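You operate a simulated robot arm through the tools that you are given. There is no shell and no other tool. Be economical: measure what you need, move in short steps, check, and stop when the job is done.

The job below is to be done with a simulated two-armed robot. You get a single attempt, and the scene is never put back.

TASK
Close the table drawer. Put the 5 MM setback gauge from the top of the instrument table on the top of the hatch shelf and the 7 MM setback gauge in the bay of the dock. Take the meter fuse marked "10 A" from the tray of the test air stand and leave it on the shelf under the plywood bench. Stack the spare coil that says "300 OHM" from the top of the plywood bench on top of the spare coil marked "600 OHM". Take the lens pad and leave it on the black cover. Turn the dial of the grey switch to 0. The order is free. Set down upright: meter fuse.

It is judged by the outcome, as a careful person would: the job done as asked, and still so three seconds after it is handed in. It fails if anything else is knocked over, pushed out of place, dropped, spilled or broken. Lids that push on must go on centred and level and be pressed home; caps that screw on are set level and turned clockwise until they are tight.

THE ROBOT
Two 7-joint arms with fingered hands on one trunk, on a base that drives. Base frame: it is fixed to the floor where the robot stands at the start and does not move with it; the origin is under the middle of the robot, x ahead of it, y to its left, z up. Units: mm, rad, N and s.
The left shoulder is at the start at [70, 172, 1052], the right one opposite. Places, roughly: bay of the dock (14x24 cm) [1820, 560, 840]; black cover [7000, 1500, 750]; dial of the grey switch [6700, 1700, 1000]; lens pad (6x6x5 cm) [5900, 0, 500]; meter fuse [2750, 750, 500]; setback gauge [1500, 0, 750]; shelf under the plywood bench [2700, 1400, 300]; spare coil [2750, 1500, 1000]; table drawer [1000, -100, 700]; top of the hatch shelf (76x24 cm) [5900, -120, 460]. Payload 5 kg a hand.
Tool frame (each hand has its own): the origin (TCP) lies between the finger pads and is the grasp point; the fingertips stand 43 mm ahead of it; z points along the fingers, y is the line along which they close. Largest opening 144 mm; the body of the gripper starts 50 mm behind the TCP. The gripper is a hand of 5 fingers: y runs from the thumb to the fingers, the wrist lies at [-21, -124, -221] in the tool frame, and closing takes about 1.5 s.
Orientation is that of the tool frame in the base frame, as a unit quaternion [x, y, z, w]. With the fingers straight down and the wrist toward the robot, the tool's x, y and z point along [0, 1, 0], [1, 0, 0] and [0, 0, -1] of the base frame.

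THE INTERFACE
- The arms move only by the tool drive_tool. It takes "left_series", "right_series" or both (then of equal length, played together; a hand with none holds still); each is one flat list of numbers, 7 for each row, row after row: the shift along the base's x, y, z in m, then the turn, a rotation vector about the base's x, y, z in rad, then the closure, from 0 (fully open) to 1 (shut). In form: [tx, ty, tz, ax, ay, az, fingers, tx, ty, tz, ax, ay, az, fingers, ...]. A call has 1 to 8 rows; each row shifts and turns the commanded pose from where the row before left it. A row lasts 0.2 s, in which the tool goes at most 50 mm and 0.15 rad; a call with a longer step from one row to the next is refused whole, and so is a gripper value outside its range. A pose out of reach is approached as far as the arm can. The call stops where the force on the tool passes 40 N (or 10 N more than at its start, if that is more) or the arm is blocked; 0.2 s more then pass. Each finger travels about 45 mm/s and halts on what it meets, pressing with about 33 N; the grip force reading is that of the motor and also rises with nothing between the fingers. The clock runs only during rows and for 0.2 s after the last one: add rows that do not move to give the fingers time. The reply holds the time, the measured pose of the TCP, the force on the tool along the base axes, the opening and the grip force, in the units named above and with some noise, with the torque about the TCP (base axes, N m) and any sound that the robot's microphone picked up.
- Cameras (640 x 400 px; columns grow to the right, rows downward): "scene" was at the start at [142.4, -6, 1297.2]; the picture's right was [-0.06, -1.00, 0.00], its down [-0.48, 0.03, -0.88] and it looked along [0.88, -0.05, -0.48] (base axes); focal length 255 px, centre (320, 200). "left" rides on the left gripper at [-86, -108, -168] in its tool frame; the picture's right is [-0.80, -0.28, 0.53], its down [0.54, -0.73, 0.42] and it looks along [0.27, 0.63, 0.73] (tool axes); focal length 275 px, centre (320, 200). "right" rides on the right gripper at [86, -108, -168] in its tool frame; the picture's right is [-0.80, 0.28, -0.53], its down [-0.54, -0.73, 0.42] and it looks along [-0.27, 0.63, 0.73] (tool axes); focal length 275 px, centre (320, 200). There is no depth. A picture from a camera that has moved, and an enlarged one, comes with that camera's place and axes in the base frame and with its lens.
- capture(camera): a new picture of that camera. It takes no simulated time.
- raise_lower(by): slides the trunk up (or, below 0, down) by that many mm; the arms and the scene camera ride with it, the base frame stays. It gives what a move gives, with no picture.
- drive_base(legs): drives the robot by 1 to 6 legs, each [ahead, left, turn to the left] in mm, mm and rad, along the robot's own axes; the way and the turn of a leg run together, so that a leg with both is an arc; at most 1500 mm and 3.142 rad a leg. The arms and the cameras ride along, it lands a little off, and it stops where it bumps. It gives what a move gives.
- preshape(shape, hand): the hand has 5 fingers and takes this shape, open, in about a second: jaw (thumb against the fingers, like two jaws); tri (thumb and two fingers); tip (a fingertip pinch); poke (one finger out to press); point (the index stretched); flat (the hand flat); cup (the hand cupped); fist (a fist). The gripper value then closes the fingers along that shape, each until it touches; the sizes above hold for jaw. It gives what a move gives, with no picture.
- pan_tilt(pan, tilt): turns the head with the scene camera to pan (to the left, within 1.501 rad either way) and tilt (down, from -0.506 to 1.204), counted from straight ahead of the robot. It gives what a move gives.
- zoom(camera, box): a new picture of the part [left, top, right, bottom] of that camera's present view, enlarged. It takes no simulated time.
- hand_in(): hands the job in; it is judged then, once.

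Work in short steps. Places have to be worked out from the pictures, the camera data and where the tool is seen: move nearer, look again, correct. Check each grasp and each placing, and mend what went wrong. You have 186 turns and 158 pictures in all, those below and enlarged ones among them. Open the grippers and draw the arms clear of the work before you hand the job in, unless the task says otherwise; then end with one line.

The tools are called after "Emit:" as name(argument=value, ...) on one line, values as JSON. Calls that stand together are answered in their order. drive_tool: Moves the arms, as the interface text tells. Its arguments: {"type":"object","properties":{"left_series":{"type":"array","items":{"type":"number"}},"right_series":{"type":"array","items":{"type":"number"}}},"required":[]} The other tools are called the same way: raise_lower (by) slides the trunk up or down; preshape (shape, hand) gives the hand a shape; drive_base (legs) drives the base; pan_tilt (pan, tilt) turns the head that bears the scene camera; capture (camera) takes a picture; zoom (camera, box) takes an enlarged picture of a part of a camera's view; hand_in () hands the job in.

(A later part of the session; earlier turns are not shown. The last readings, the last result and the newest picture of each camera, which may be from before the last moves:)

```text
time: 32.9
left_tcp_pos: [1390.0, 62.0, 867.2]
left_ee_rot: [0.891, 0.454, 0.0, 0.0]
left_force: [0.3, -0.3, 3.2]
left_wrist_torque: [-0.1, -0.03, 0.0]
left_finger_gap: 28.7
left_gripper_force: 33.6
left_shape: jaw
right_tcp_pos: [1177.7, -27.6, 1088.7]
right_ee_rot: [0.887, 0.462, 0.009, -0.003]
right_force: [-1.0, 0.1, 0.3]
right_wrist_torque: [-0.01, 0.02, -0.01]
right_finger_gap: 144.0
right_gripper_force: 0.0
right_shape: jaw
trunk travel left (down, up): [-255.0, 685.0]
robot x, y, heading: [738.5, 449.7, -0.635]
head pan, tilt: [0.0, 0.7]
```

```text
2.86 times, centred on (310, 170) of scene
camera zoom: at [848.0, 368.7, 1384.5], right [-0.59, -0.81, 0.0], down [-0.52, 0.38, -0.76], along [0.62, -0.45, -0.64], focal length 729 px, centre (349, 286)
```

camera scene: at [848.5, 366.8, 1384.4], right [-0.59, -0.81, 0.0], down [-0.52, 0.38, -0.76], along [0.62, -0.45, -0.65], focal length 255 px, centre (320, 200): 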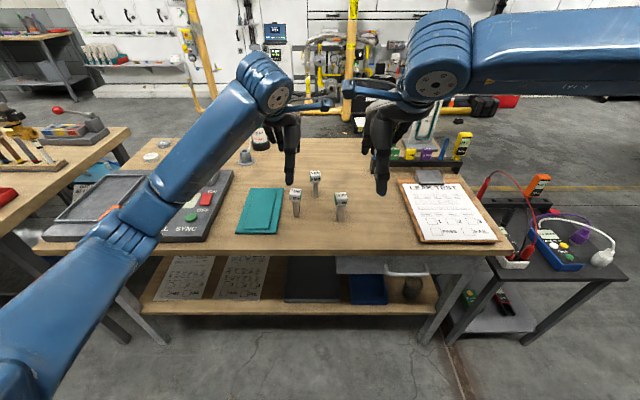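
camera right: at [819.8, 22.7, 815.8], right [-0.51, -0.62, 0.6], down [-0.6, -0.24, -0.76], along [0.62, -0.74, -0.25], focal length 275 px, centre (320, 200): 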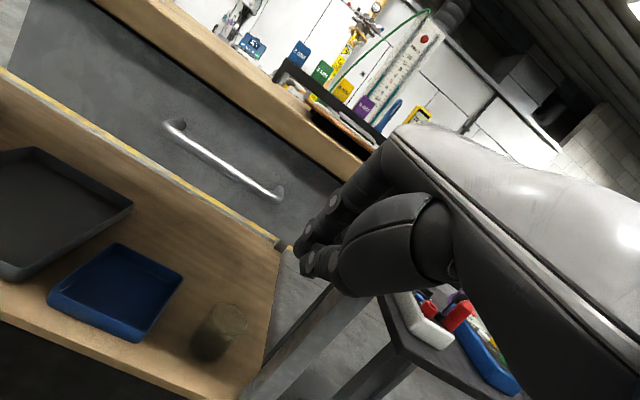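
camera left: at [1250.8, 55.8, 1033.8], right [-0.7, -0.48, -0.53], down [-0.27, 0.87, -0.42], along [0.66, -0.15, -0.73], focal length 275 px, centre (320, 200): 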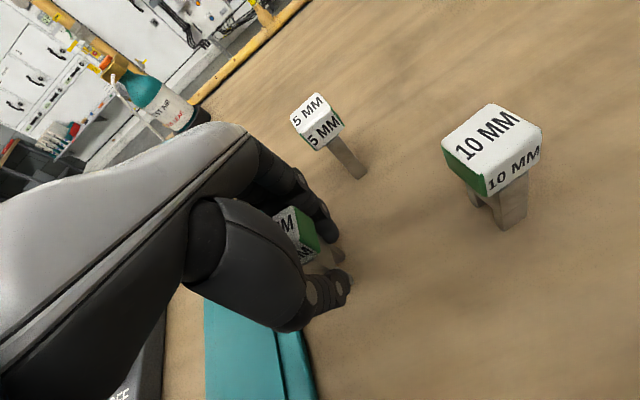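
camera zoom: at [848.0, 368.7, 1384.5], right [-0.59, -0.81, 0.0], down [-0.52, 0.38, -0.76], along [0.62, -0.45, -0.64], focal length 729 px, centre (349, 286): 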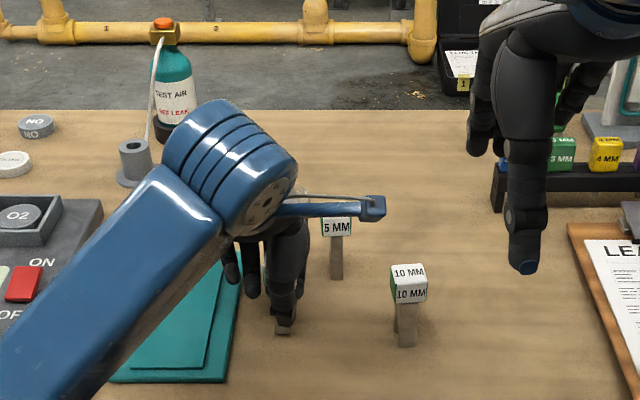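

Gripped at 28.7 mm. I lift it 150 mm and swing left to make room for the right hand.

Emit:
drive_tool(left_series=[0, 0, 0.02, 0, 0, 0, 1, 0, 0, 0.035, 0, 0, 0, 1, 0, 0, 0.035, 0, 0, 0, 1, 0, 0, 0.035, 0, 0, 0, 1, 0, 0, 0.035, 0, 0, 0, 1, 0.0234, 0.0325, 0, 0, 0, 0, 1, 0.0234, 0.0325, 0, 0, 0, 0, 1, 0.0234, 0.0325, 0, 0, 0, 0, 1])

Emit:
drive_tool(left_series=[0.0234, 0.0325, 0, 0, 0, 0, 1, 0.0234, 0.0325, 0, 0, 0, 0, 1, 0, 0, 0, 0, 0, 0, 1, 0, 0, 0, 0, 0, 0, 1, 0, 0, 0, 0, 0, 0, 1, 0, 0, 0, 0, 0, 0, 1, 0, 0, 0, 0, 0, 0, 1], right_series=[0.037, -0.002, -0.02, 0, 0, 0, 0.3, 0.037, -0.002, -0.02, 0, 0, 0, 0.4, 0.037, -0.002, -0.02, 0, 0, 0, 0.4, 0.037, -0.002, -0.02, 0, 0, 0, 0.4, 0.037, -0.002, -0.02, 0, 0, 0, 0.4, 0.037, -0.002, -0.02, 0, 0, 0, 0.4, 0.037, -0.002, -0.02, 0, 0, 0, 0.4])

Emit:
capture(camera="right")

Emit:
capture(camera="scene")

```text
time: 34.7
left_tcp_pos: [1460.1, 160.4, 1022.0]
left_ee_rot: [0.892, 0.452, 0.0, 0.0]
left_force: [0.5, 1.2, -2.0]
left_wrist_torque: [-0.08, 0.03, -0.03]
left_finger_gap: 28.0
left_gripper_force: 33.1
left_shape: jaw
right_tcp_pos: [1177.3, -26.2, 1088.7]
right_ee_rot: [0.887, 0.462, 0.008, -0.004]
right_force: [0.4, 0.2, -0.2]
right_wrist_torque: [-0.03, 0.0, -0.01]
right_finger_gap: 143.6
right_gripper_force: 0.1
right_shape: jaw
trunk travel left (down, up): [-255.0, 685.0]
robot x, y, heading: [738.4, 450.2, -0.63]
head pan, tilt: [0.0, 0.7]
```

```text
time: 36.3
left_tcp_pos: [1505.8, 224.2, 1024.2]
left_ee_rot: [0.892, 0.453, -0.001, 0.0]
left_force: [-0.2, -0.1, -1.1]
left_wrist_torque: [0.02, 0.04, -0.01]
left_finger_gap: 28.1
left_gripper_force: 33.3
left_shape: jaw
right_tcp_pos: [1435.8, -40.7, 949.0]
right_ee_rot: [0.886, 0.463, 0.009, -0.004]
right_force: [-0.4, -0.6, 0.4]
right_wrist_torque: [0.06, 0.07, 0.01]
right_finger_gap: 87.1
right_gripper_force: 0.0
right_shape: jaw
trunk travel left (down, up): [-255.0, 685.0]
robot x, y, heading: [738.3, 449.6, -0.633]
head pan, tilt: [0.0, 0.7]
```

```text
124 pictures are left
camera right: at [1393.1, 87.7, 1117.4], right [-0.23, -0.82, 0.52], down [-0.9, -0.02, -0.43], along [0.37, -0.57, -0.74], focal length 275 px, centre (320, 200)
```

right: 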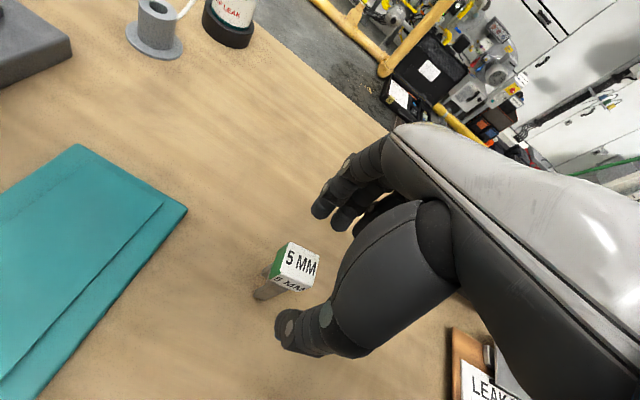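

```text
123 pictures are left
camera scene: at [850.5, 368.9, 1384.2], right [-0.59, -0.81, 0.0], down [-0.52, 0.38, -0.76], along [0.62, -0.45, -0.65], focal length 255 px, centre (320, 200)
```

scene: 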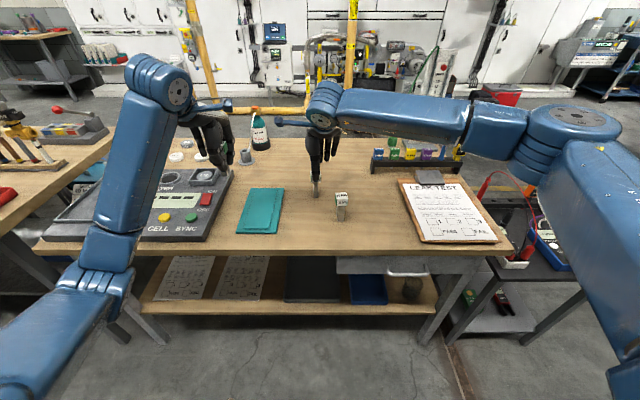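

The right hand is centred over the 5 MM gauge. Descend and close.

Emit:
drive_tool(right_series=[0.002, 0, -0.03, 0, 0, 0, 0.4, 0, 0, -0.03, 0, 0, 0, 0.4, 0, 0, -0.024, 0, 0, 0, 0.4, 0, 0, 0, 0, 0, 0, 0.4])

Emit:
drive_tool(right_series=[0, 0, 0, 0, 0, 0, 1, 0, 0, 0, 0, 0, 0, 1, 0, 0, 0, 0, 0, 0, 1, 0, 0, 0, 0, 0, 0, 1, 0, 0, 0, 0, 0, 0, 1, 0, 0, 0, 0, 0, 0, 1])

Emit:
drive_tool(right_series=[0, 0, 0.02, 0, 0, 0, 1, 0, 0, 0.035, 0, 0, 0, 1, 0, 0, 0.035, 0, 0, 0, 1, 0, 0, 0.035, 0, 0, 0, 1, 0, 0, 0.045, 0, 0, 0, 1, 0, 0, 0.045, 0, 0, 0, 1, 0, 0, 0, 0, 0, 0, 1])

Emit:
capture(camera="right")

Emit:
zoom(camera="scene", box=[20, 80, 380, 280])

```text
time: 37.3
left_tcp_pos: [1504.6, 224.7, 1025.0]
left_ee_rot: [0.892, 0.453, 0.0, 0.001]
left_force: [-0.8, 0.0, -1.6]
left_wrist_torque: [-0.01, -0.01, -0.01]
left_finger_gap: 28.0
left_gripper_force: 33.0
left_shape: jaw
right_tcp_pos: [1438.1, -40.5, 866.4]
right_ee_rot: [0.887, 0.462, 0.009, -0.003]
right_force: [0.0, 0.0, -0.3]
right_wrist_torque: [-0.01, -0.02, 0.02]
right_finger_gap: 86.7
right_gripper_force: 0.0
right_shape: jaw
trunk travel left (down, up): [-255.0, 685.0]
robot x, y, heading: [736.5, 448.9, -0.632]
head pan, tilt: [0.0, 0.7]
```

```text
time: 38.7
left_tcp_pos: [1504.5, 225.2, 1025.4]
left_ee_rot: [0.892, 0.453, 0.0, 0.0]
left_force: [0.6, 0.2, -1.9]
left_wrist_torque: [0.03, 0.03, 0.0]
left_finger_gap: 28.2
left_gripper_force: 33.2
left_shape: jaw
right_tcp_pos: [1437.8, -39.9, 866.2]
right_ee_rot: [0.886, 0.463, 0.009, -0.004]
right_force: [-0.1, -0.2, 3.1]
right_wrist_torque: [-0.01, -0.03, -0.03]
right_finger_gap: 22.5
right_gripper_force: 32.7
right_shape: jaw
trunk travel left (down, up): [-255.0, 685.0]
robot x, y, heading: [735.2, 445.3, -0.631]
head pan, tilt: [0.0, 0.7]
```

```text
time: 40.3
left_tcp_pos: [1505.5, 223.9, 1024.3]
left_ee_rot: [0.892, 0.453, 0.0, -0.001]
left_force: [-0.3, 0.6, -1.7]
left_wrist_torque: [0.02, 0.06, -0.02]
left_finger_gap: 28.0
left_gripper_force: 33.2
left_shape: jaw
right_tcp_pos: [1437.5, -40.8, 1079.4]
right_ee_rot: [0.887, 0.462, 0.009, -0.004]
right_force: [-0.7, 0.7, -1.6]
right_wrist_torque: [0.02, 0.07, -0.01]
right_finger_gap: 22.3
right_gripper_force: 32.7
right_shape: jaw
trunk travel left (down, up): [-255.0, 685.0]
robot x, y, heading: [738.0, 448.5, -0.631]
head pan, tilt: [0.0, 0.7]
```

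```text
122 pictures are left
camera right: at [1394.2, 86.7, 1247.9], right [-0.23, -0.82, 0.52], down [-0.9, -0.02, -0.43], along [0.37, -0.57, -0.74], focal length 275 px, centre (320, 200)
```

right: 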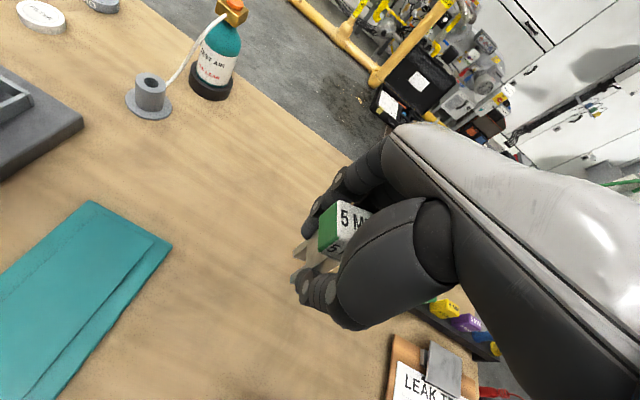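

```text
1.78 times, centred on (200, 180) of scene
camera zoom: at [849.3, 367.8, 1384.2], right [-0.59, -0.81, 0.0], down [-0.52, 0.38, -0.76], along [0.62, -0.45, -0.65], focal length 454 px, centre (533, 236)
```

zoom: 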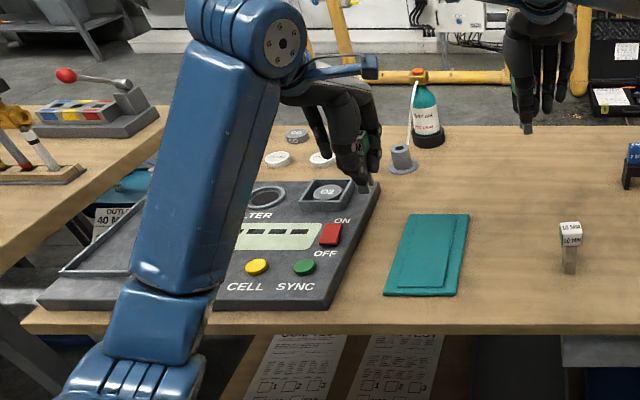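

Both gauges are held. The dock bay lies about 783 ahead, 739 left; I drive 420 mm left along the table.

Emit:
drive_tool(right_series=[-0.0324, 0.0234, 0.02, 0, 0, 0, 1, -0.0324, 0.0234, 0.02, 0, 0, 0, 1, -0.0324, 0.0234, 0.02, 0, 0, 0, 1, -0.0324, 0.0234, 0, 0, 0, 0, 1], left_series=[-0.03, 0.022, 0.03, 0, 0, 0, 1, -0.03, 0.022, 0.03, 0, 0, 0, 1, -0.03, 0.022, 0.03, 0, 0, 0, 1, 0, 0, 0.03, 0, 0, 0, 1])

Emit:
drive_base(legs=[[0, 420, 0]])

Emit:
pan_tilt(pan=0.3, tilt=0.7)

Emit:
capture(camera="scene")

Emit:
capture(camera="left")

```text
time: 41.3
left_tcp_pos: [1412.9, 290.3, 1145.8]
left_ee_rot: [0.891, 0.454, 0.0, -0.002]
left_force: [-1.0, 0.0, -1.5]
left_wrist_torque: [0.0, -0.01, 0.04]
left_finger_gap: 28.1
left_gripper_force: 33.3
left_shape: jaw
right_tcp_pos: [1306.1, 49.9, 1141.9]
right_ee_rot: [0.887, 0.462, 0.008, -0.004]
right_force: [-0.2, 0.0, -1.3]
right_wrist_torque: [0.01, -0.04, -0.01]
right_finger_gap: 21.9
right_gripper_force: 33.7
right_shape: jaw
trunk travel left (down, up): [-255.0, 685.0]
robot x, y, heading: [738.9, 447.6, -0.636]
head pan, tilt: [0.0, 0.7]
```

```text
time: 43.9
left_tcp_pos: [1661.8, 630.1, 1145.4]
left_ee_rot: [0.892, 0.452, 0.0, 0.0]
left_force: [0.3, -0.1, -0.9]
left_wrist_torque: [0.02, 0.04, 0.05]
left_finger_gap: 27.8
left_gripper_force: 32.5
left_shape: jaw
right_tcp_pos: [1555.4, 388.6, 1141.2]
right_ee_rot: [0.887, 0.462, 0.009, -0.004]
right_force: [0.0, -0.6, -1.2]
right_wrist_torque: [0.0, -0.01, -0.01]
right_finger_gap: 22.1
right_gripper_force: 32.8
right_shape: jaw
trunk travel left (down, up): [-255.0, 685.0]
robot x, y, heading: [985.7, 788.6, -0.632]
head pan, tilt: [0.0, 0.7]
```

```text
time: 44.6
left_tcp_pos: [1661.0, 629.2, 1145.4]
left_ee_rot: [0.892, 0.452, -0.001, 0.0]
left_force: [0.0, 0.4, -1.2]
left_wrist_torque: [-0.02, -0.02, 0.0]
left_finger_gap: 28.3
left_gripper_force: 32.9
left_shape: jaw
right_tcp_pos: [1554.9, 389.0, 1140.5]
right_ee_rot: [0.887, 0.462, 0.008, -0.004]
right_force: [-0.6, -0.1, -2.1]
right_wrist_torque: [0.0, 0.02, -0.02]
right_finger_gap: 22.1
right_gripper_force: 33.1
right_shape: jaw
trunk travel left (down, up): [-255.0, 685.0]
robot x, y, heading: [987.8, 789.3, -0.629]
head pan, tilt: [0.3, 0.7]
```

```text
120 pictures are left
camera scene: at [1108.0, 730.8, 1384.4], right [-0.33, -0.95, 0.0], down [-0.61, 0.21, -0.76], along [0.72, -0.25, -0.64], focal length 255 px, centre (320, 200)
```

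scene: 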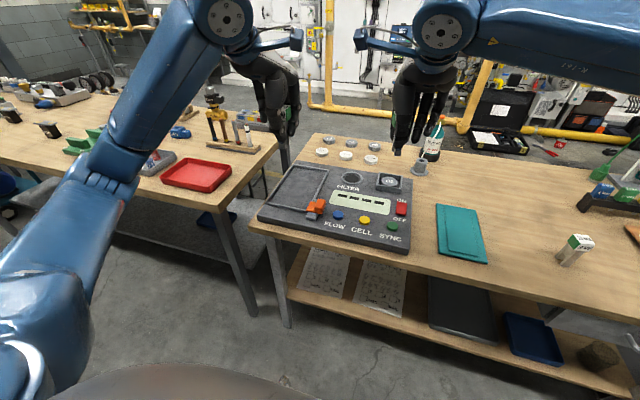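

```text
119 pictures are left
camera left: at [1522.7, 623.3, 1313.5], right [-0.7, -0.48, -0.53], down [-0.27, 0.87, -0.42], along [0.66, -0.15, -0.73], focal length 275 px, centre (320, 200)
```

left: 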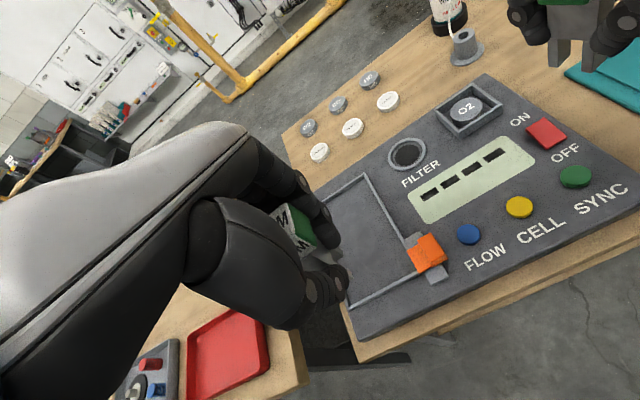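

The bay centre is at about (1815,573,840). I bring the 7 MM gauge above it.

Emit:
drive_tool(left_series=[0.0256, -0.0094, -0.034, 0, 0, 0, 1, 0.0256, -0.0094, -0.034, 0, 0, 0, 1, 0.0256, -0.0094, -0.034, 0, 0, 0, 1, 0.0256, -0.0094, -0.034, 0, 0, 0, 1, 0.0256, -0.0094, -0.034, 0, 0, 0, 1, 0.0256, -0.0094, -0.03, 0, 0, 0, 1, 0, 0, 0, 0, 0, 0, 1])

Emit:
capture(camera="left")

Emit:
zoom(camera="scene", box=[220, 80, 440, 260])

```text
time: 46.2
left_tcp_pos: [1815.4, 574.0, 947.0]
left_ee_rot: [0.892, 0.453, -0.001, 0.0]
left_force: [-0.6, 0.0, -0.8]
left_wrist_torque: [-0.01, 0.0, 0.02]
left_finger_gap: 28.0
left_gripper_force: 32.9
left_shape: jaw
right_tcp_pos: [1553.8, 389.3, 1140.6]
right_ee_rot: [0.887, 0.462, 0.009, -0.004]
right_force: [-0.5, -0.7, -0.6]
right_wrist_torque: [0.0, -0.03, -0.01]
right_finger_gap: 22.0
right_gripper_force: 33.2
right_shape: jaw
trunk travel left (down, up): [-255.0, 685.0]
robot x, y, heading: [982.9, 788.5, -0.63]
head pan, tilt: [0.3, 0.7]
```

```text
118 pictures are left
camera left: at [1675.6, 568.5, 1115.5], right [-0.7, -0.48, -0.53], down [-0.27, 0.87, -0.42], along [0.66, -0.15, -0.73], focal length 275 px, centre (320, 200)
```

left: 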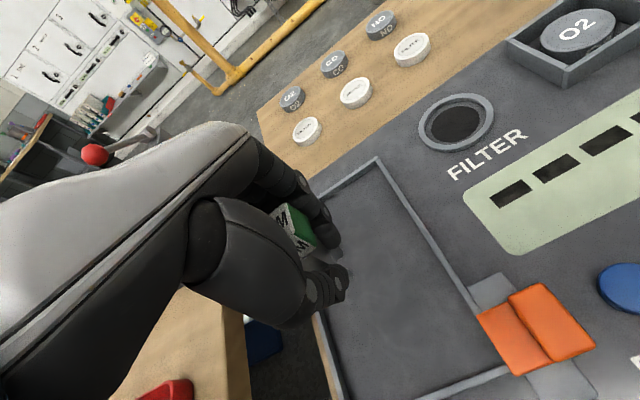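

```text
2.22 times, centred on (330, 170) of scene
camera zoom: at [1107.2, 731.3, 1384.5], right [-0.32, -0.95, 0.0], down [-0.61, 0.21, -0.77], along [0.72, -0.25, -0.64], focal length 567 px, centre (298, 267)
```

zoom: 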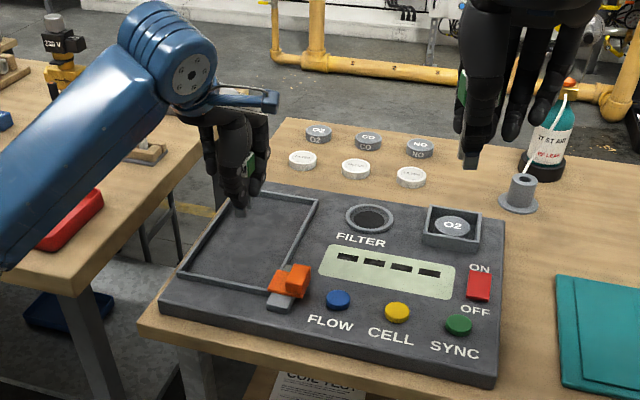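

The gauge is over the middle of the bay. I lower it slowly until the floor is felt.

Emit:
drive_tool(left_series=[0, 0, -0.02, 0, 0, 0, 1, 0, 0, -0.008, 0, 0, 0, 1, 0, 0, -0.004, 0, 0, 0, 1, 0, 0, -0.002, 0, 0, 0, 1])

Emit:
zoom(camera="scene", box=[260, 120, 360, 200])

```text
time: 47.2
left_tcp_pos: [1813.5, 573.4, 911.5]
left_ee_rot: [0.892, 0.452, 0.0, 0.0]
left_force: [1.3, 0.5, -0.8]
left_wrist_torque: [-0.02, 0.01, 0.0]
left_finger_gap: 28.0
left_gripper_force: 32.8
left_shape: jaw
right_tcp_pos: [1554.7, 389.5, 1139.9]
right_ee_rot: [0.887, 0.462, 0.008, -0.005]
right_force: [-0.8, -0.6, -1.1]
right_wrist_torque: [0.0, 0.0, -0.01]
right_finger_gap: 21.9
right_gripper_force: 32.8
right_shape: jaw
trunk travel left (down, up): [-255.0, 685.0]
robot x, y, heading: [986.0, 787.4, -0.634]
head pan, tilt: [0.3, 0.7]
```

```text
5.00 times, centred on (310, 160) of scene
camera zoom: at [1108.0, 730.9, 1384.4], right [-0.32, -0.95, 0.0], down [-0.61, 0.21, -0.76], along [0.72, -0.25, -0.64], focal length 1276 px, centre (370, 400)
```

zoom: 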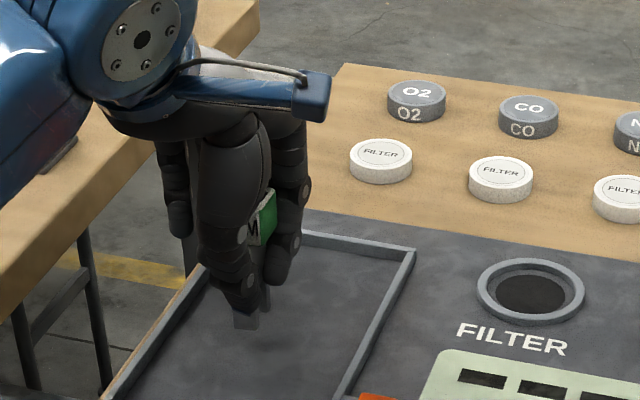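

Not yet in contact; I lower on in 3 mm steps.

Emit:
drive_tool(left_series=[0, 0, -0.003, 0, 0, 0, 1, 0, 0, -0.003, 0, 0, 0, 1, 0, 0, -0.003, 0, 0, 0, 1])

```text
time: 48.0
left_tcp_pos: [1815.3, 573.2, 902.2]
left_ee_rot: [0.892, 0.452, 0.001, 0.0]
left_force: [-0.4, -0.3, -1.3]
left_wrist_torque: [0.0, 0.01, 0.03]
left_finger_gap: 27.8
left_gripper_force: 32.7
left_shape: jaw
right_tcp_pos: [1555.2, 388.9, 1139.7]
right_ee_rot: [0.887, 0.461, 0.008, -0.005]
right_force: [0.5, -0.5, -0.6]
right_wrist_torque: [0.0, 0.0, 0.0]
right_finger_gap: 22.1
right_gripper_force: 33.2
right_shape: jaw
trunk travel left (down, up): [-255.0, 685.0]
robot x, y, heading: [986.8, 790.5, -0.627]
head pan, tilt: [0.3, 0.7]
```

Still free; continuing down.

Emit:
drive_tool(left_series=[0, 0, -0.003, 0, 0, 0, 1, 0, 0, -0.003, 0, 0, 0, 1, 0, 0, -0.003, 0, 0, 0, 1, 0, 0, 0, 0, 0, 0, 1])

Emit:
zoom(camera="scene", box=[260, 120, 360, 200])

```text
time: 49.0
left_tcp_pos: [1813.6, 573.0, 894.6]
left_ee_rot: [0.892, 0.453, 0.001, 0.001]
left_force: [0.3, 0.1, 7.1]
left_wrist_torque: [-0.03, -0.22, -0.03]
left_finger_gap: 28.2
left_gripper_force: 33.0
left_shape: jaw
right_tcp_pos: [1553.4, 388.8, 1140.6]
right_ee_rot: [0.887, 0.462, 0.009, -0.003]
right_force: [-0.1, -0.4, -1.6]
right_wrist_torque: [0.02, -0.01, -0.03]
right_finger_gap: 22.1
right_gripper_force: 32.9
right_shape: jaw
trunk travel left (down, up): [-255.0, 685.0]
robot x, y, heading: [986.9, 790.4, -0.633]
head pan, tilt: [0.3, 0.7]
```

```text
5.00 times, centred on (310, 160) of scene
camera zoom: at [1107.2, 731.1, 1384.6], right [-0.32, -0.95, 0.0], down [-0.61, 0.21, -0.77], along [0.72, -0.25, -0.64], focal length 1276 px, centre (370, 400)
```

zoom: 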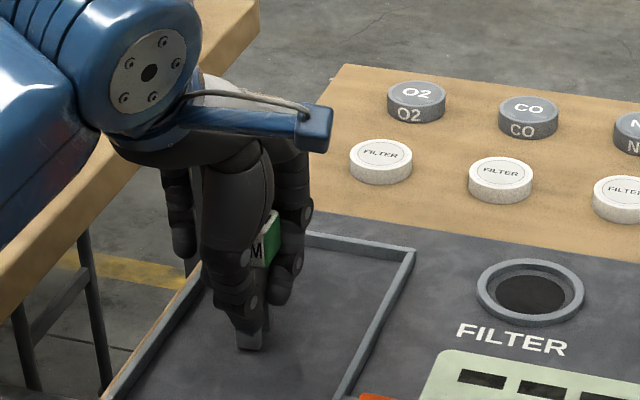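

Contact at about 8 N. I open the fingers and rise.

Emit:
drive_tool(left_series=[0, 0, 0, 0, 0, 0, 0.7, 0, 0, 0, 0, 0, 0, 0.5, 0, 0, 0, 0, 0, 0, 0.4, 0, 0, 0, 0, 0, 0, 0.4, 0, 0, 0.02, 0, 0, 0, 0.4, 0, 0, 0.04, 0, 0, 0, 0.4, 0, 0, 0.045, 0, 0, 0, 0.4, 0, 0, 0.045, 0, 0, 0, 0.4])

Emit:
zoom(camera="scene", box=[220, 80, 440, 260])

```text
time: 50.9
left_tcp_pos: [1814.9, 570.5, 1043.8]
left_ee_rot: [0.892, 0.452, 0.0, -0.001]
left_force: [0.0, 0.1, -0.4]
left_wrist_torque: [0.0, -0.04, 0.0]
left_finger_gap: 85.9
left_gripper_force: 0.0
left_shape: jaw
right_tcp_pos: [1553.3, 388.8, 1140.7]
right_ee_rot: [0.887, 0.461, 0.009, -0.003]
right_force: [-0.3, 0.1, -2.3]
right_wrist_torque: [0.02, -0.02, -0.01]
right_finger_gap: 22.1
right_gripper_force: 33.2
right_shape: jaw
trunk travel left (down, up): [-255.0, 685.0]
robot x, y, heading: [984.0, 787.9, -0.632]
head pan, tilt: [0.3, 0.7]
```

```text
2.22 times, centred on (330, 170) of scene
camera zoom: at [1106.8, 730.5, 1384.4], right [-0.32, -0.95, 0.0], down [-0.61, 0.21, -0.77], along [0.72, -0.25, -0.64], focal length 567 px, centre (298, 267)
```

zoom: 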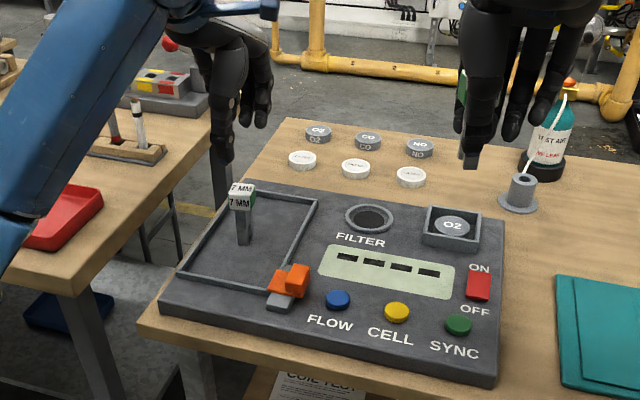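

The 7 MM gauge stands in the bay. Now I look toward (2750,750) and (2700,1400) for the air stand and the plywood bench.

Emit:
drive_tool(left_series=[-0.04, 0.03, 0.0, 0, 0, 0, 0, -0.04, 0.03, 0, 0, 0, 0, 0, -0.04, 0.03, 0, 0, 0, 0, 0, -0.04, 0.03, 0, 0, 0, 0, 0, -0.04, 0.03, 0, 0, 0, 0, 0, -0.04, 0.03, 0.0, 0, 0, 0, 0])

Emit:
pan_tilt(pan=0.75, tilt=0.45)

Emit:
capture(camera="scene")

```text
time: 52.2
left_tcp_pos: [1587.6, 748.8, 1049.5]
left_ee_rot: [0.892, 0.452, -0.001, -0.001]
left_force: [-0.4, 0.5, -0.5]
left_wrist_torque: [-0.01, -0.02, -0.02]
left_finger_gap: 143.7
left_gripper_force: 0.0
left_shape: jaw
left hand out of reach, approached as far as the arm can: row 6
right_tcp_pos: [1553.4, 389.9, 1141.2]
right_ee_rot: [0.887, 0.462, 0.008, -0.004]
right_force: [0.2, -0.3, -0.6]
right_wrist_torque: [-0.05, 0.02, -0.01]
right_finger_gap: 22.1
right_gripper_force: 32.9
right_shape: jaw
trunk travel left (down, up): [-255.0, 685.0]
robot x, y, heading: [981.8, 785.2, -0.631]
head pan, tilt: [0.3, 0.7]
```

```text
time: 53.1
left_tcp_pos: [1588.6, 748.6, 1047.6]
left_ee_rot: [0.892, 0.452, -0.001, 0.0]
left_force: [-1.2, -0.3, 0.0]
left_wrist_torque: [-0.04, 0.01, 0.02]
left_finger_gap: 143.8
left_gripper_force: 0.0
left_shape: jaw
right_tcp_pos: [1554.7, 390.3, 1140.0]
right_ee_rot: [0.887, 0.461, 0.008, -0.004]
right_force: [0.1, -0.6, -1.5]
right_wrist_torque: [0.01, 0.03, -0.02]
right_finger_gap: 22.2
right_gripper_force: 33.0
right_shape: jaw
trunk travel left (down, up): [-255.0, 685.0]
robot x, y, heading: [984.1, 789.4, -0.635]
head pan, tilt: [0.75, 0.45]
```

```text
113 pictures are left
camera scene: at [1118.6, 769.7, 1406.6], right [0.12, -0.99, 0.0], down [-0.43, -0.05, -0.9], along [0.89, 0.11, -0.44], focal length 255 px, centre (320, 200)
```

scene: 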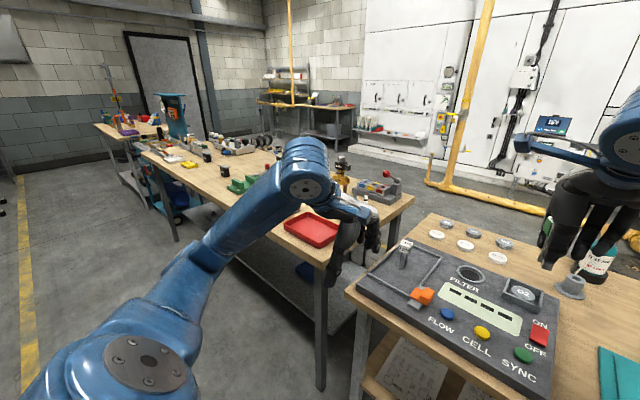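

All furniture runs parallel to my present left axis; the plywood bench is the next one along the aisle. I back off 250 mm and drive 1500 mm left to face it.

Emit:
drive_base(legs=[[-250, 0, 0], [0, 1500, 0]])

Emit:
pan_tilt(pan=0.0, tilt=0.5)

Emit:
capture(camera="scene")

```text
time: 61.9
left_tcp_pos: [2271.7, 2092.2, 1047.7]
left_ee_rot: [0.892, 0.452, -0.001, -0.002]
left_force: [1.0, -0.5, 0.4]
left_wrist_torque: [0.02, 0.0, 0.04]
left_finger_gap: 143.5
left_gripper_force: 0.0
left_shape: jaw
right_tcp_pos: [2238.4, 1732.6, 1141.5]
right_ee_rot: [0.887, 0.461, 0.008, -0.004]
right_force: [0.3, -0.1, -0.3]
right_wrist_torque: [0.04, 0.0, -0.01]
right_finger_gap: 22.2
right_gripper_force: 32.6
right_shape: jaw
trunk travel left (down, up): [-255.0, 685.0]
robot x, y, heading: [1667.6, 2135.7, -0.631]
head pan, tilt: [0.75, 0.45]
```

```text
time: 63.0
left_tcp_pos: [2272.8, 2092.3, 1049.1]
left_ee_rot: [0.892, 0.452, -0.001, -0.001]
left_force: [0.0, -0.3, -0.4]
left_wrist_torque: [0.0, 0.04, -0.01]
left_finger_gap: 143.9
left_gripper_force: 0.2
left_shape: jaw
right_tcp_pos: [2238.4, 1732.2, 1141.7]
right_ee_rot: [0.887, 0.461, 0.009, -0.005]
right_force: [0.0, -0.7, -1.5]
right_wrist_torque: [0.02, 0.02, -0.01]
right_finger_gap: 21.9
right_gripper_force: 33.1
right_shape: jaw
trunk travel left (down, up): [-255.0, 685.0]
robot x, y, heading: [1668.9, 2132.1, -0.629]
head pan, tilt: [0.0, 0.499]
```

```text
112 pictures are left
camera scene: at [1785.2, 2049.3, 1402.1], right [-0.59, -0.81, 0.0], down [-0.39, 0.28, -0.88], along [0.71, -0.52, -0.48], focal length 255 px, centre (320, 200)
```

scene: 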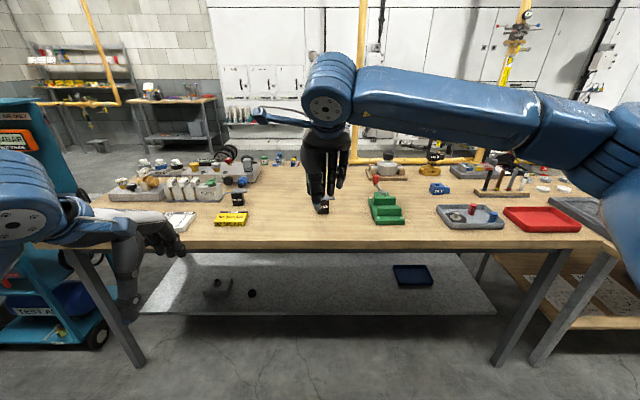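

The bench is in front of me. I zoom in to find the coils and whatever stands behind the bench.

Emit:
zoom(camera="scene", box=[90, 140, 290, 260])

Emit:
zoom(camera="scene", box=[340, 130, 600, 290])

Emit:
capture(camera="right")

```text
3.20 times, centred on (190, 200) of scene
camera zoom: at [1785.2, 2049.3, 1402.1], right [-0.59, -0.81, 0.0], down [-0.39, 0.28, -0.88], along [0.71, -0.52, -0.48], focal length 816 px, centre (736, 200)
```

zoom: 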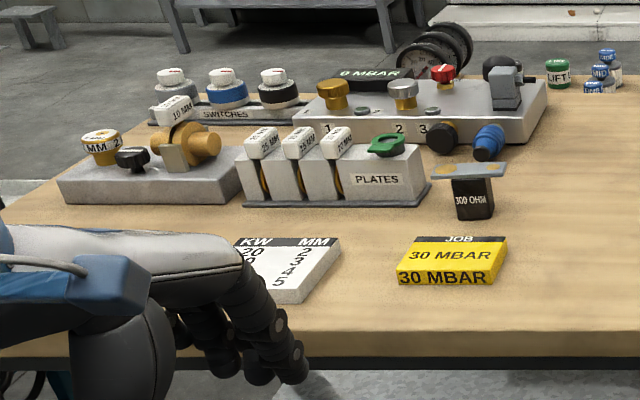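

```text
2.46 times, centred on (470, 210) of scene
camera zoom: at [1785.2, 2049.3, 1402.1], right [-0.59, -0.81, 0.0], down [-0.39, 0.28, -0.88], along [0.71, -0.52, -0.48], focal length 628 px, centre (-49, 175)
```

zoom: 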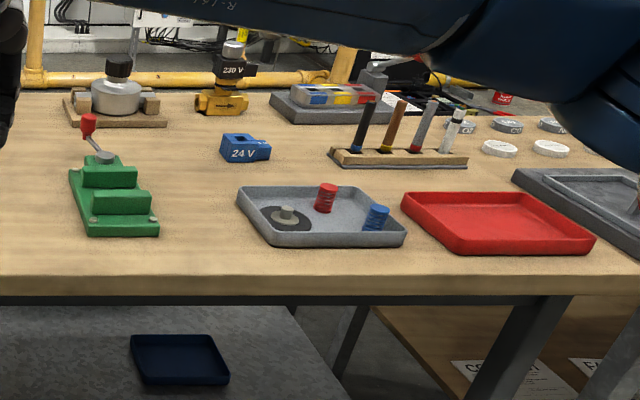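

```text
109 pictures are left
camera right: at [2195.9, 1861.4, 1309.7], right [-0.23, -0.82, 0.52], down [-0.9, -0.02, -0.43], along [0.37, -0.57, -0.74], focal length 275 px, centre (320, 200)
```

right: 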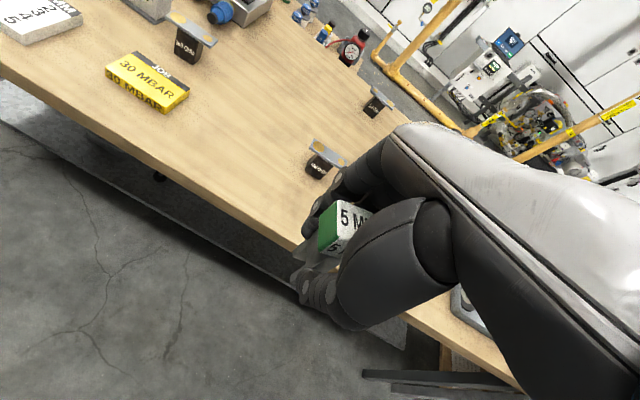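

One coil reads 300 OHM. I read the other two with the right camera.

Emit:
zoom(camera="right", box=[290, 70, 410, 190])

Emit:
zoom(camera="right", box=[150, 0, 250, 80])

```text
3.33 times, centred on (350, 130) of right
camera zoom: at [2195.9, 1861.4, 1309.7], right [-0.23, -0.82, 0.52], down [-0.9, -0.02, -0.43], along [0.37, -0.57, -0.74], focal length 918 px, centre (220, 433)
```

zoom: 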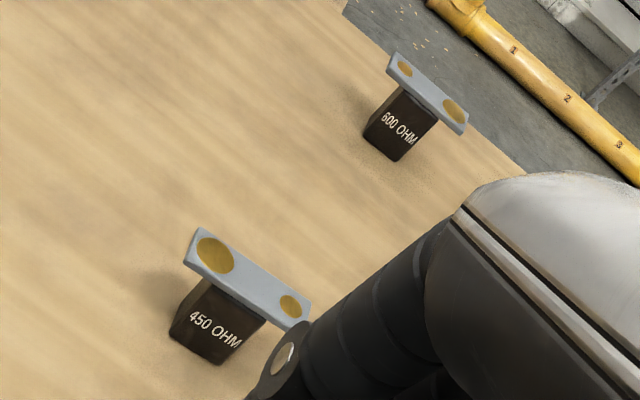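

```text
5.00 times, centred on (200, 40) of right
camera zoom: at [2195.9, 1861.4, 1309.7], right [-0.23, -0.82, 0.52], down [-0.9, -0.02, -0.43], along [0.37, -0.57, -0.74], focal length 1376 px, centre (920, 1000)
```

zoom: 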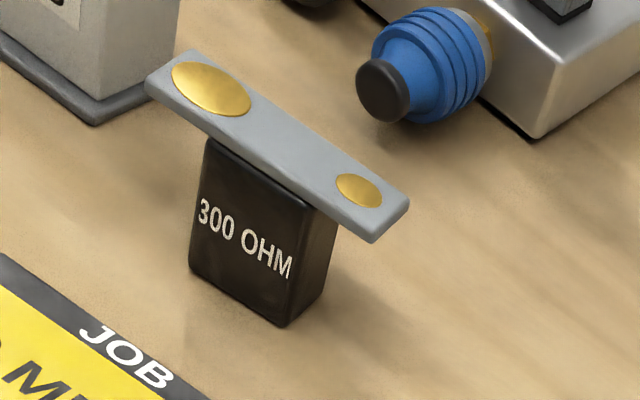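

I need a way to the bench's far side (fuse stand is behind it). I look left and also right.

Emit:
pan_tilt(pan=0.9, tilt=0.4)

Emit:
capture(camera="scene")

```text
time: 64.2
left_tcp_pos: [2273.5, 2093.0, 1050.3]
left_ee_rot: [0.892, 0.451, 0.0, -0.001]
left_force: [-0.5, -0.7, -0.3]
left_wrist_torque: [-0.01, -0.01, 0.01]
left_finger_gap: 143.9
left_gripper_force: 0.0
left_shape: jaw
right_tcp_pos: [2238.9, 1732.8, 1140.4]
right_ee_rot: [0.887, 0.461, 0.009, -0.004]
right_force: [0.0, 0.0, -0.6]
right_wrist_torque: [0.0, 0.02, -0.04]
right_finger_gap: 22.2
right_gripper_force: 33.3
right_shape: jaw
trunk travel left (down, up): [-255.0, 685.0]
robot x, y, heading: [1665.6, 2132.5, -0.632]
head pan, tilt: [0.901, 0.4]
```

```text
106 pictures are left
camera scene: at [1801.0, 2127.4, 1411.3], right [0.26, -0.96, 0.0], down [-0.38, -0.1, -0.92], along [0.89, 0.24, -0.39], focal length 255 px, centre (320, 200)
```

scene: 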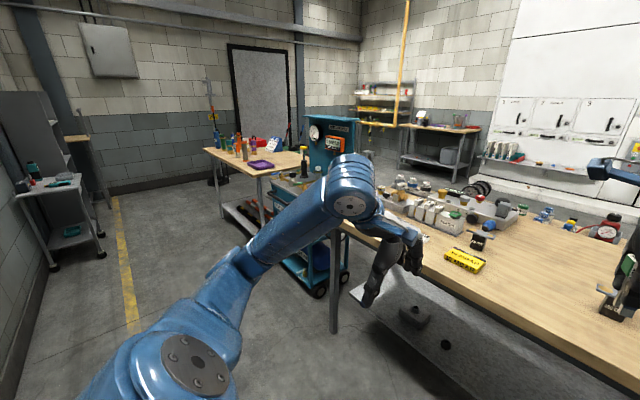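

A teal stand labelled "TEST A…" is by the bench's left end. I zoom there.

Emit:
zoom(camera="scene", box=[190, 100, 370, 310])

Emit:
zoom(camera="scene", box=[480, 130, 640, 240])

```text
1.90 times, centred on (280, 205) of scene
camera zoom: at [1801.0, 2127.4, 1411.3], right [0.26, -0.96, 0.0], down [-0.38, -0.1, -0.92], along [0.89, 0.24, -0.39], focal length 486 px, centre (396, 190)
```

zoom: 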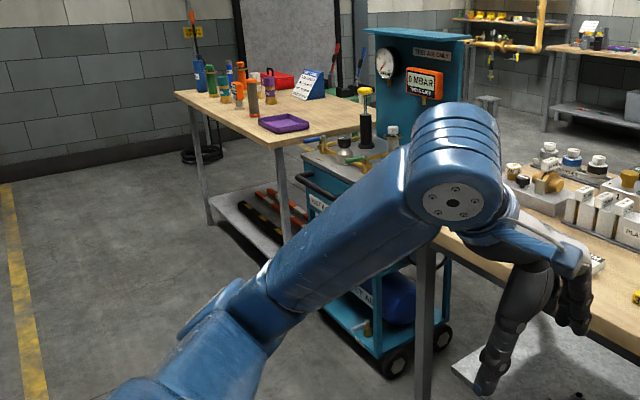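

```text
3.64 times, centred on (560, 185) of scene
camera zoom: at [1801.0, 2127.4, 1411.3], right [0.26, -0.96, 0.0], down [-0.38, -0.1, -0.92], along [0.89, 0.24, -0.39], focal length 928 px, centre (-553, 254)
```

zoom: 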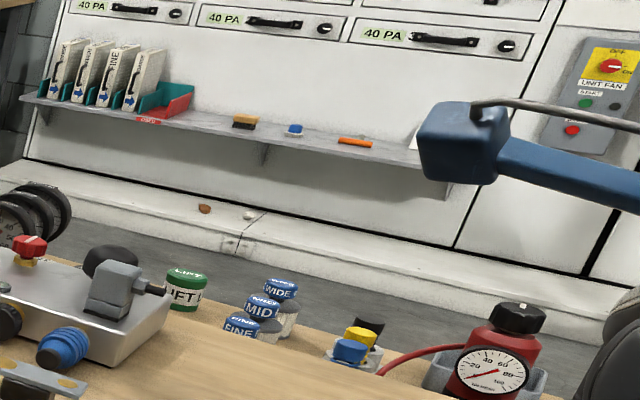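

The stand with the red gauge bottle lies behind the bench (≈a1800). The coils I do first from this side: 300 OHM ≈(2757,1767), 600 OHM ≈(2737,1206). I drive in closer.

Emit:
drive_base(legs=[[0, -205, 0], [450, 0, 0]])

Emit:
pan_tilt(pan=0.3, tilt=0.6)

Emit:
capture(camera="scene")

Emit:
capture(camera="left")

```text
time: 68.2
left_tcp_pos: [2511.0, 1655.7, 1047.6]
left_ee_rot: [0.892, 0.452, 0.0, -0.001]
left_force: [0.6, -0.8, -0.2]
left_wrist_torque: [0.05, 0.06, -0.01]
left_finger_gap: 143.4
left_gripper_force: 0.1
left_shape: jaw
right_tcp_pos: [2476.1, 1296.5, 1141.3]
right_ee_rot: [0.887, 0.461, 0.009, -0.005]
right_force: [-0.6, 0.5, -2.1]
right_wrist_torque: [0.04, 0.01, 0.0]
right_finger_gap: 22.0
right_gripper_force: 32.7
right_shape: jaw
trunk travel left (down, up): [-255.0, 685.0]
robot x, y, heading: [1903.0, 1698.5, -0.631]
head pan, tilt: [0.901, 0.4]
```

```text
time: 69.2
left_tcp_pos: [2510.6, 1655.4, 1048.9]
left_ee_rot: [0.892, 0.451, -0.001, 0.0]
left_force: [-0.2, 0.1, 0.5]
left_wrist_torque: [-0.01, 0.03, -0.01]
left_finger_gap: 143.6
left_gripper_force: 0.0
left_shape: jaw
right_tcp_pos: [2475.1, 1296.2, 1140.2]
right_ee_rot: [0.887, 0.461, 0.008, -0.004]
right_force: [-0.3, 0.0, -1.1]
right_wrist_torque: [-0.01, -0.02, 0.0]
right_finger_gap: 22.3
right_gripper_force: 33.0
right_shape: jaw
trunk travel left (down, up): [-255.0, 685.0]
robot x, y, heading: [1905.1, 1693.9, -0.631]
head pan, tilt: [0.3, 0.6]
```

```text
103 pictures are left
camera scene: at [2033.0, 1637.8, 1393.1], right [-0.33, -0.95, 0.0], down [-0.53, 0.18, -0.82], along [0.78, -0.27, -0.57], focal length 255 px, centre (320, 200)
```

scene: 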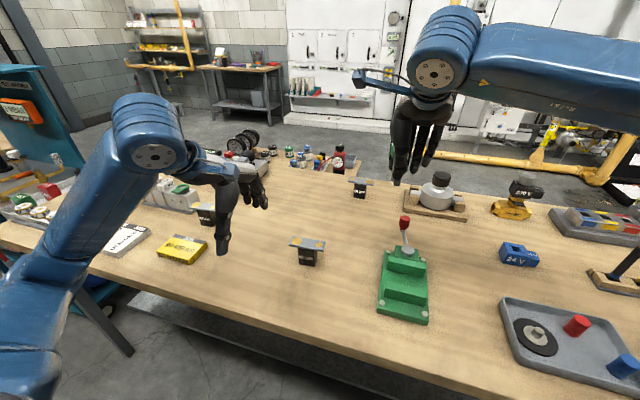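

```text
102 pictures are left
camera left: at [2372.5, 1649.9, 1216.9], right [-0.7, -0.47, -0.53], down [-0.26, 0.87, -0.42], along [0.66, -0.15, -0.73], focal length 275 px, centre (320, 200)
```

left: 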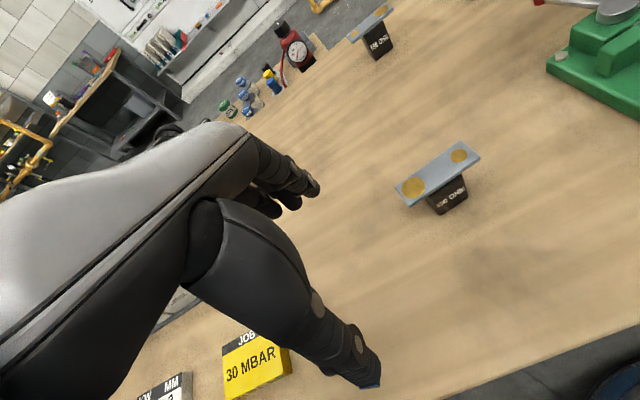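

Triangulation gives plate tops at z≈936, 600 OHM at ≈(2733,1248). I zoom for the 300 coil and the coil shapes.

Emit:
zoom(camera="scene", box=[170, 160, 390, 280])

Emit:
zoom(camera="left", box=[380, 120, 500, 220])

```text
2.91 times, centred on (280, 220) of scene
camera zoom: at [2033.0, 1637.8, 1393.1], right [-0.33, -0.95, 0.0], down [-0.53, 0.18, -0.82], along [0.78, -0.27, -0.57], focal length 742 px, centre (436, 142)
```

zoom: 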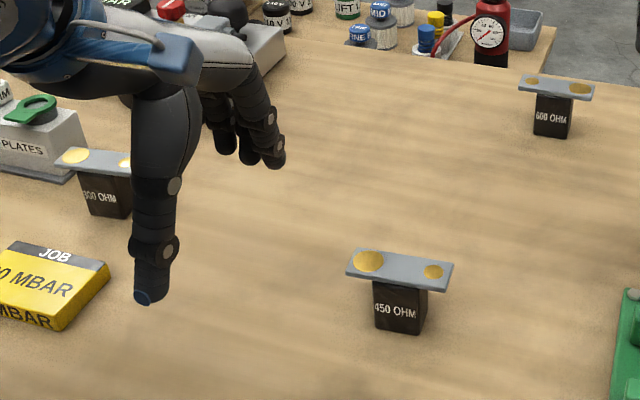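

```text
4.00 times, centred on (440, 170) of left
camera zoom: at [2372.5, 1649.9, 1216.9], right [-0.7, -0.47, -0.53], down [-0.26, 0.87, -0.42], along [0.66, -0.15, -0.73], focal length 1101 px, centre (-160, 320)
```

zoom: 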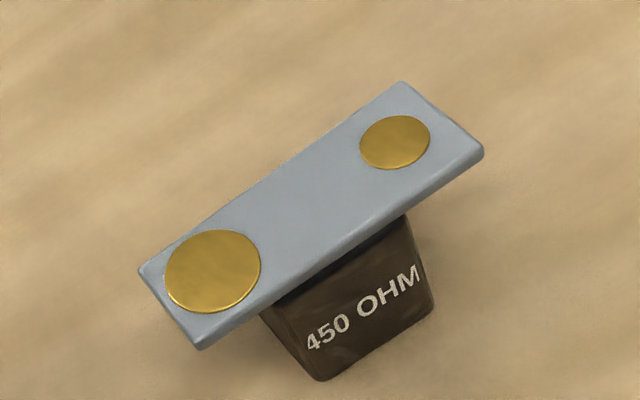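

The 300 OHM coil is at ≈(2746,1761); bench top ≈866. I bring the left hand above it, half closed.

Emit:
drive_tool(left_series=[0.0393, 0.0177, 0, 0, 0, 0, 0.2, 0.0393, 0.0177, 0, 0, 0, 0, 0.4, 0.0393, 0.0177, 0, 0, 0, 0, 0.45, 0.0393, 0.0177, 0, 0, 0, 0, 0.45, 0.0393, 0.0177, 0, 0, 0, 0, 0.45, 0.0393, 0.0177, 0, 0, 0, 0, 0.45, 0, 0, -0.025, 0, 0, 0, 0.45])

Emit:
capture(camera="left")

Emit:
zoom(camera="scene", box=[120, 120, 300, 260])

```text
time: 70.8
left_tcp_pos: [2744.9, 1761.9, 1022.6]
left_ee_rot: [0.892, 0.451, 0.0, 0.0]
left_force: [-0.9, 0.2, -0.6]
left_wrist_torque: [-0.02, 0.04, 0.03]
left_finger_gap: 79.7
left_gripper_force: 0.1
left_shape: jaw
right_tcp_pos: [2477.2, 1296.2, 1140.4]
right_ee_rot: [0.887, 0.461, 0.009, -0.004]
right_force: [0.3, 0.3, -1.3]
right_wrist_torque: [0.01, 0.01, -0.01]
right_finger_gap: 22.2
right_gripper_force: 32.9
right_shape: jaw
trunk travel left (down, up): [-255.0, 685.0]
robot x, y, heading: [1905.6, 1696.2, -0.634]
head pan, tilt: [0.3, 0.6]
```

```text
99 pictures are left
camera left: at [2607.0, 1755.5, 1190.3], right [-0.7, -0.47, -0.53], down [-0.26, 0.87, -0.42], along [0.66, -0.15, -0.73], focal length 275 px, centre (320, 200)
```

left: 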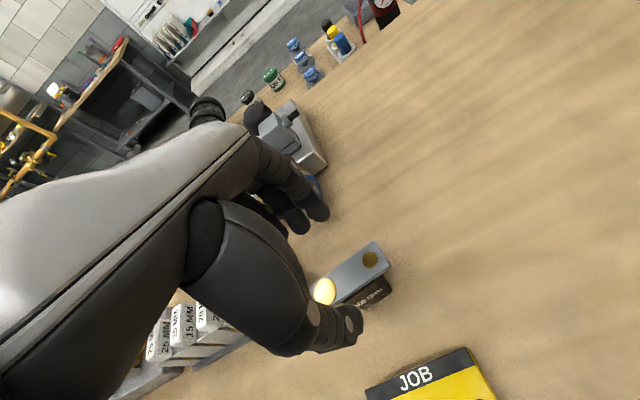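

```text
2.86 times, centred on (210, 190) of scene
camera zoom: at [2033.0, 1638.0, 1393.1], right [-0.33, -0.95, 0.0], down [-0.53, 0.18, -0.82], along [0.78, -0.27, -0.57], focal length 729 px, centre (634, 229)
```

zoom: 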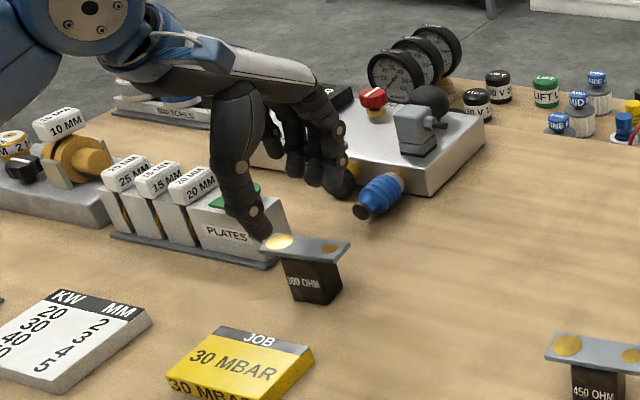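

Well aligned. Descend to z≈918 and close.

Emit:
drive_tool(left_series=[0, -0.002, -0.035, 0, 0, 0, 0.45, 0, -0.001, -0.035, 0, 0, 0, 0.45, 0, 0, -0.025, 0, 0, 0, 0.45, 0, 0, -0.009, 0, 0, 0, 0.45, 0, 0, 0, 0, 0, 0, 0.45])

Emit:
drive_tool(left_series=[0, 0, 0, 0, 0, 0, 1, 0, 0, 0, 0, 0, 0, 1, 0, 0, 0, 0, 0, 0, 1, 0, 0, 0, 0, 0, 0, 1, 0, 0, 0, 0, 0, 0, 1, 0, 0, 0, 0, 0, 0, 1])

Emit:
zoom(camera="scene", box=[120, 120, 300, 260])

```text
time: 72.0
left_tcp_pos: [2745.9, 1759.8, 919.6]
left_ee_rot: [0.892, 0.452, 0.0, 0.0]
left_force: [0.3, -0.7, 0.4]
left_wrist_torque: [-0.02, 0.05, 0.01]
left_finger_gap: 79.6
left_gripper_force: 0.0
left_shape: jaw
right_tcp_pos: [2476.0, 1296.1, 1141.1]
right_ee_rot: [0.887, 0.461, 0.009, -0.004]
right_force: [0.6, 0.0, -1.1]
right_wrist_torque: [0.02, 0.0, 0.0]
right_finger_gap: 22.1
right_gripper_force: 32.7
right_shape: jaw
trunk travel left (down, up): [-255.0, 685.0]
robot x, y, heading: [1903.6, 1694.1, -0.633]
head pan, tilt: [0.3, 0.6]
```

```text
time: 73.4
left_tcp_pos: [2745.9, 1761.0, 919.4]
left_ee_rot: [0.892, 0.452, 0.0, 0.0]
left_force: [-0.4, 0.3, -0.7]
left_wrist_torque: [-0.01, -0.01, 0.03]
left_finger_gap: 30.3
left_gripper_force: 33.5
left_shape: jaw
right_tcp_pos: [2475.9, 1296.3, 1141.2]
right_ee_rot: [0.887, 0.461, 0.008, -0.004]
right_force: [-0.2, -1.3, -2.1]
right_wrist_torque: [0.01, 0.03, 0.02]
right_finger_gap: 22.1
right_gripper_force: 32.6
right_shape: jaw
trunk travel left (down, up): [-255.0, 685.0]
robot x, y, heading: [1907.0, 1696.6, -0.632]
head pan, tilt: [0.3, 0.6]
```

```text
2.86 times, centred on (210, 190) of scene
camera zoom: at [2033.1, 1637.8, 1393.0], right [-0.33, -0.95, 0.0], down [-0.53, 0.18, -0.82], along [0.78, -0.27, -0.57], focal length 729 px, centre (634, 229)
```

zoom: 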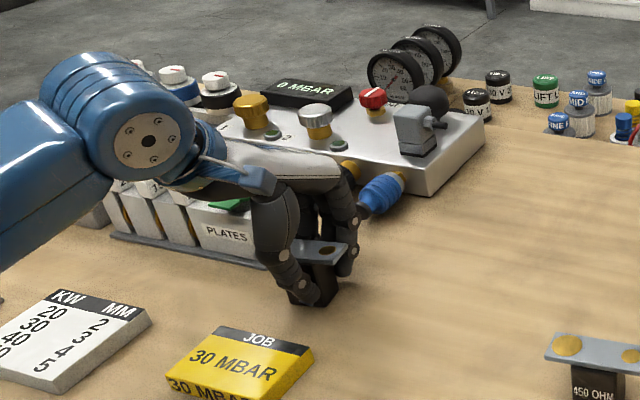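

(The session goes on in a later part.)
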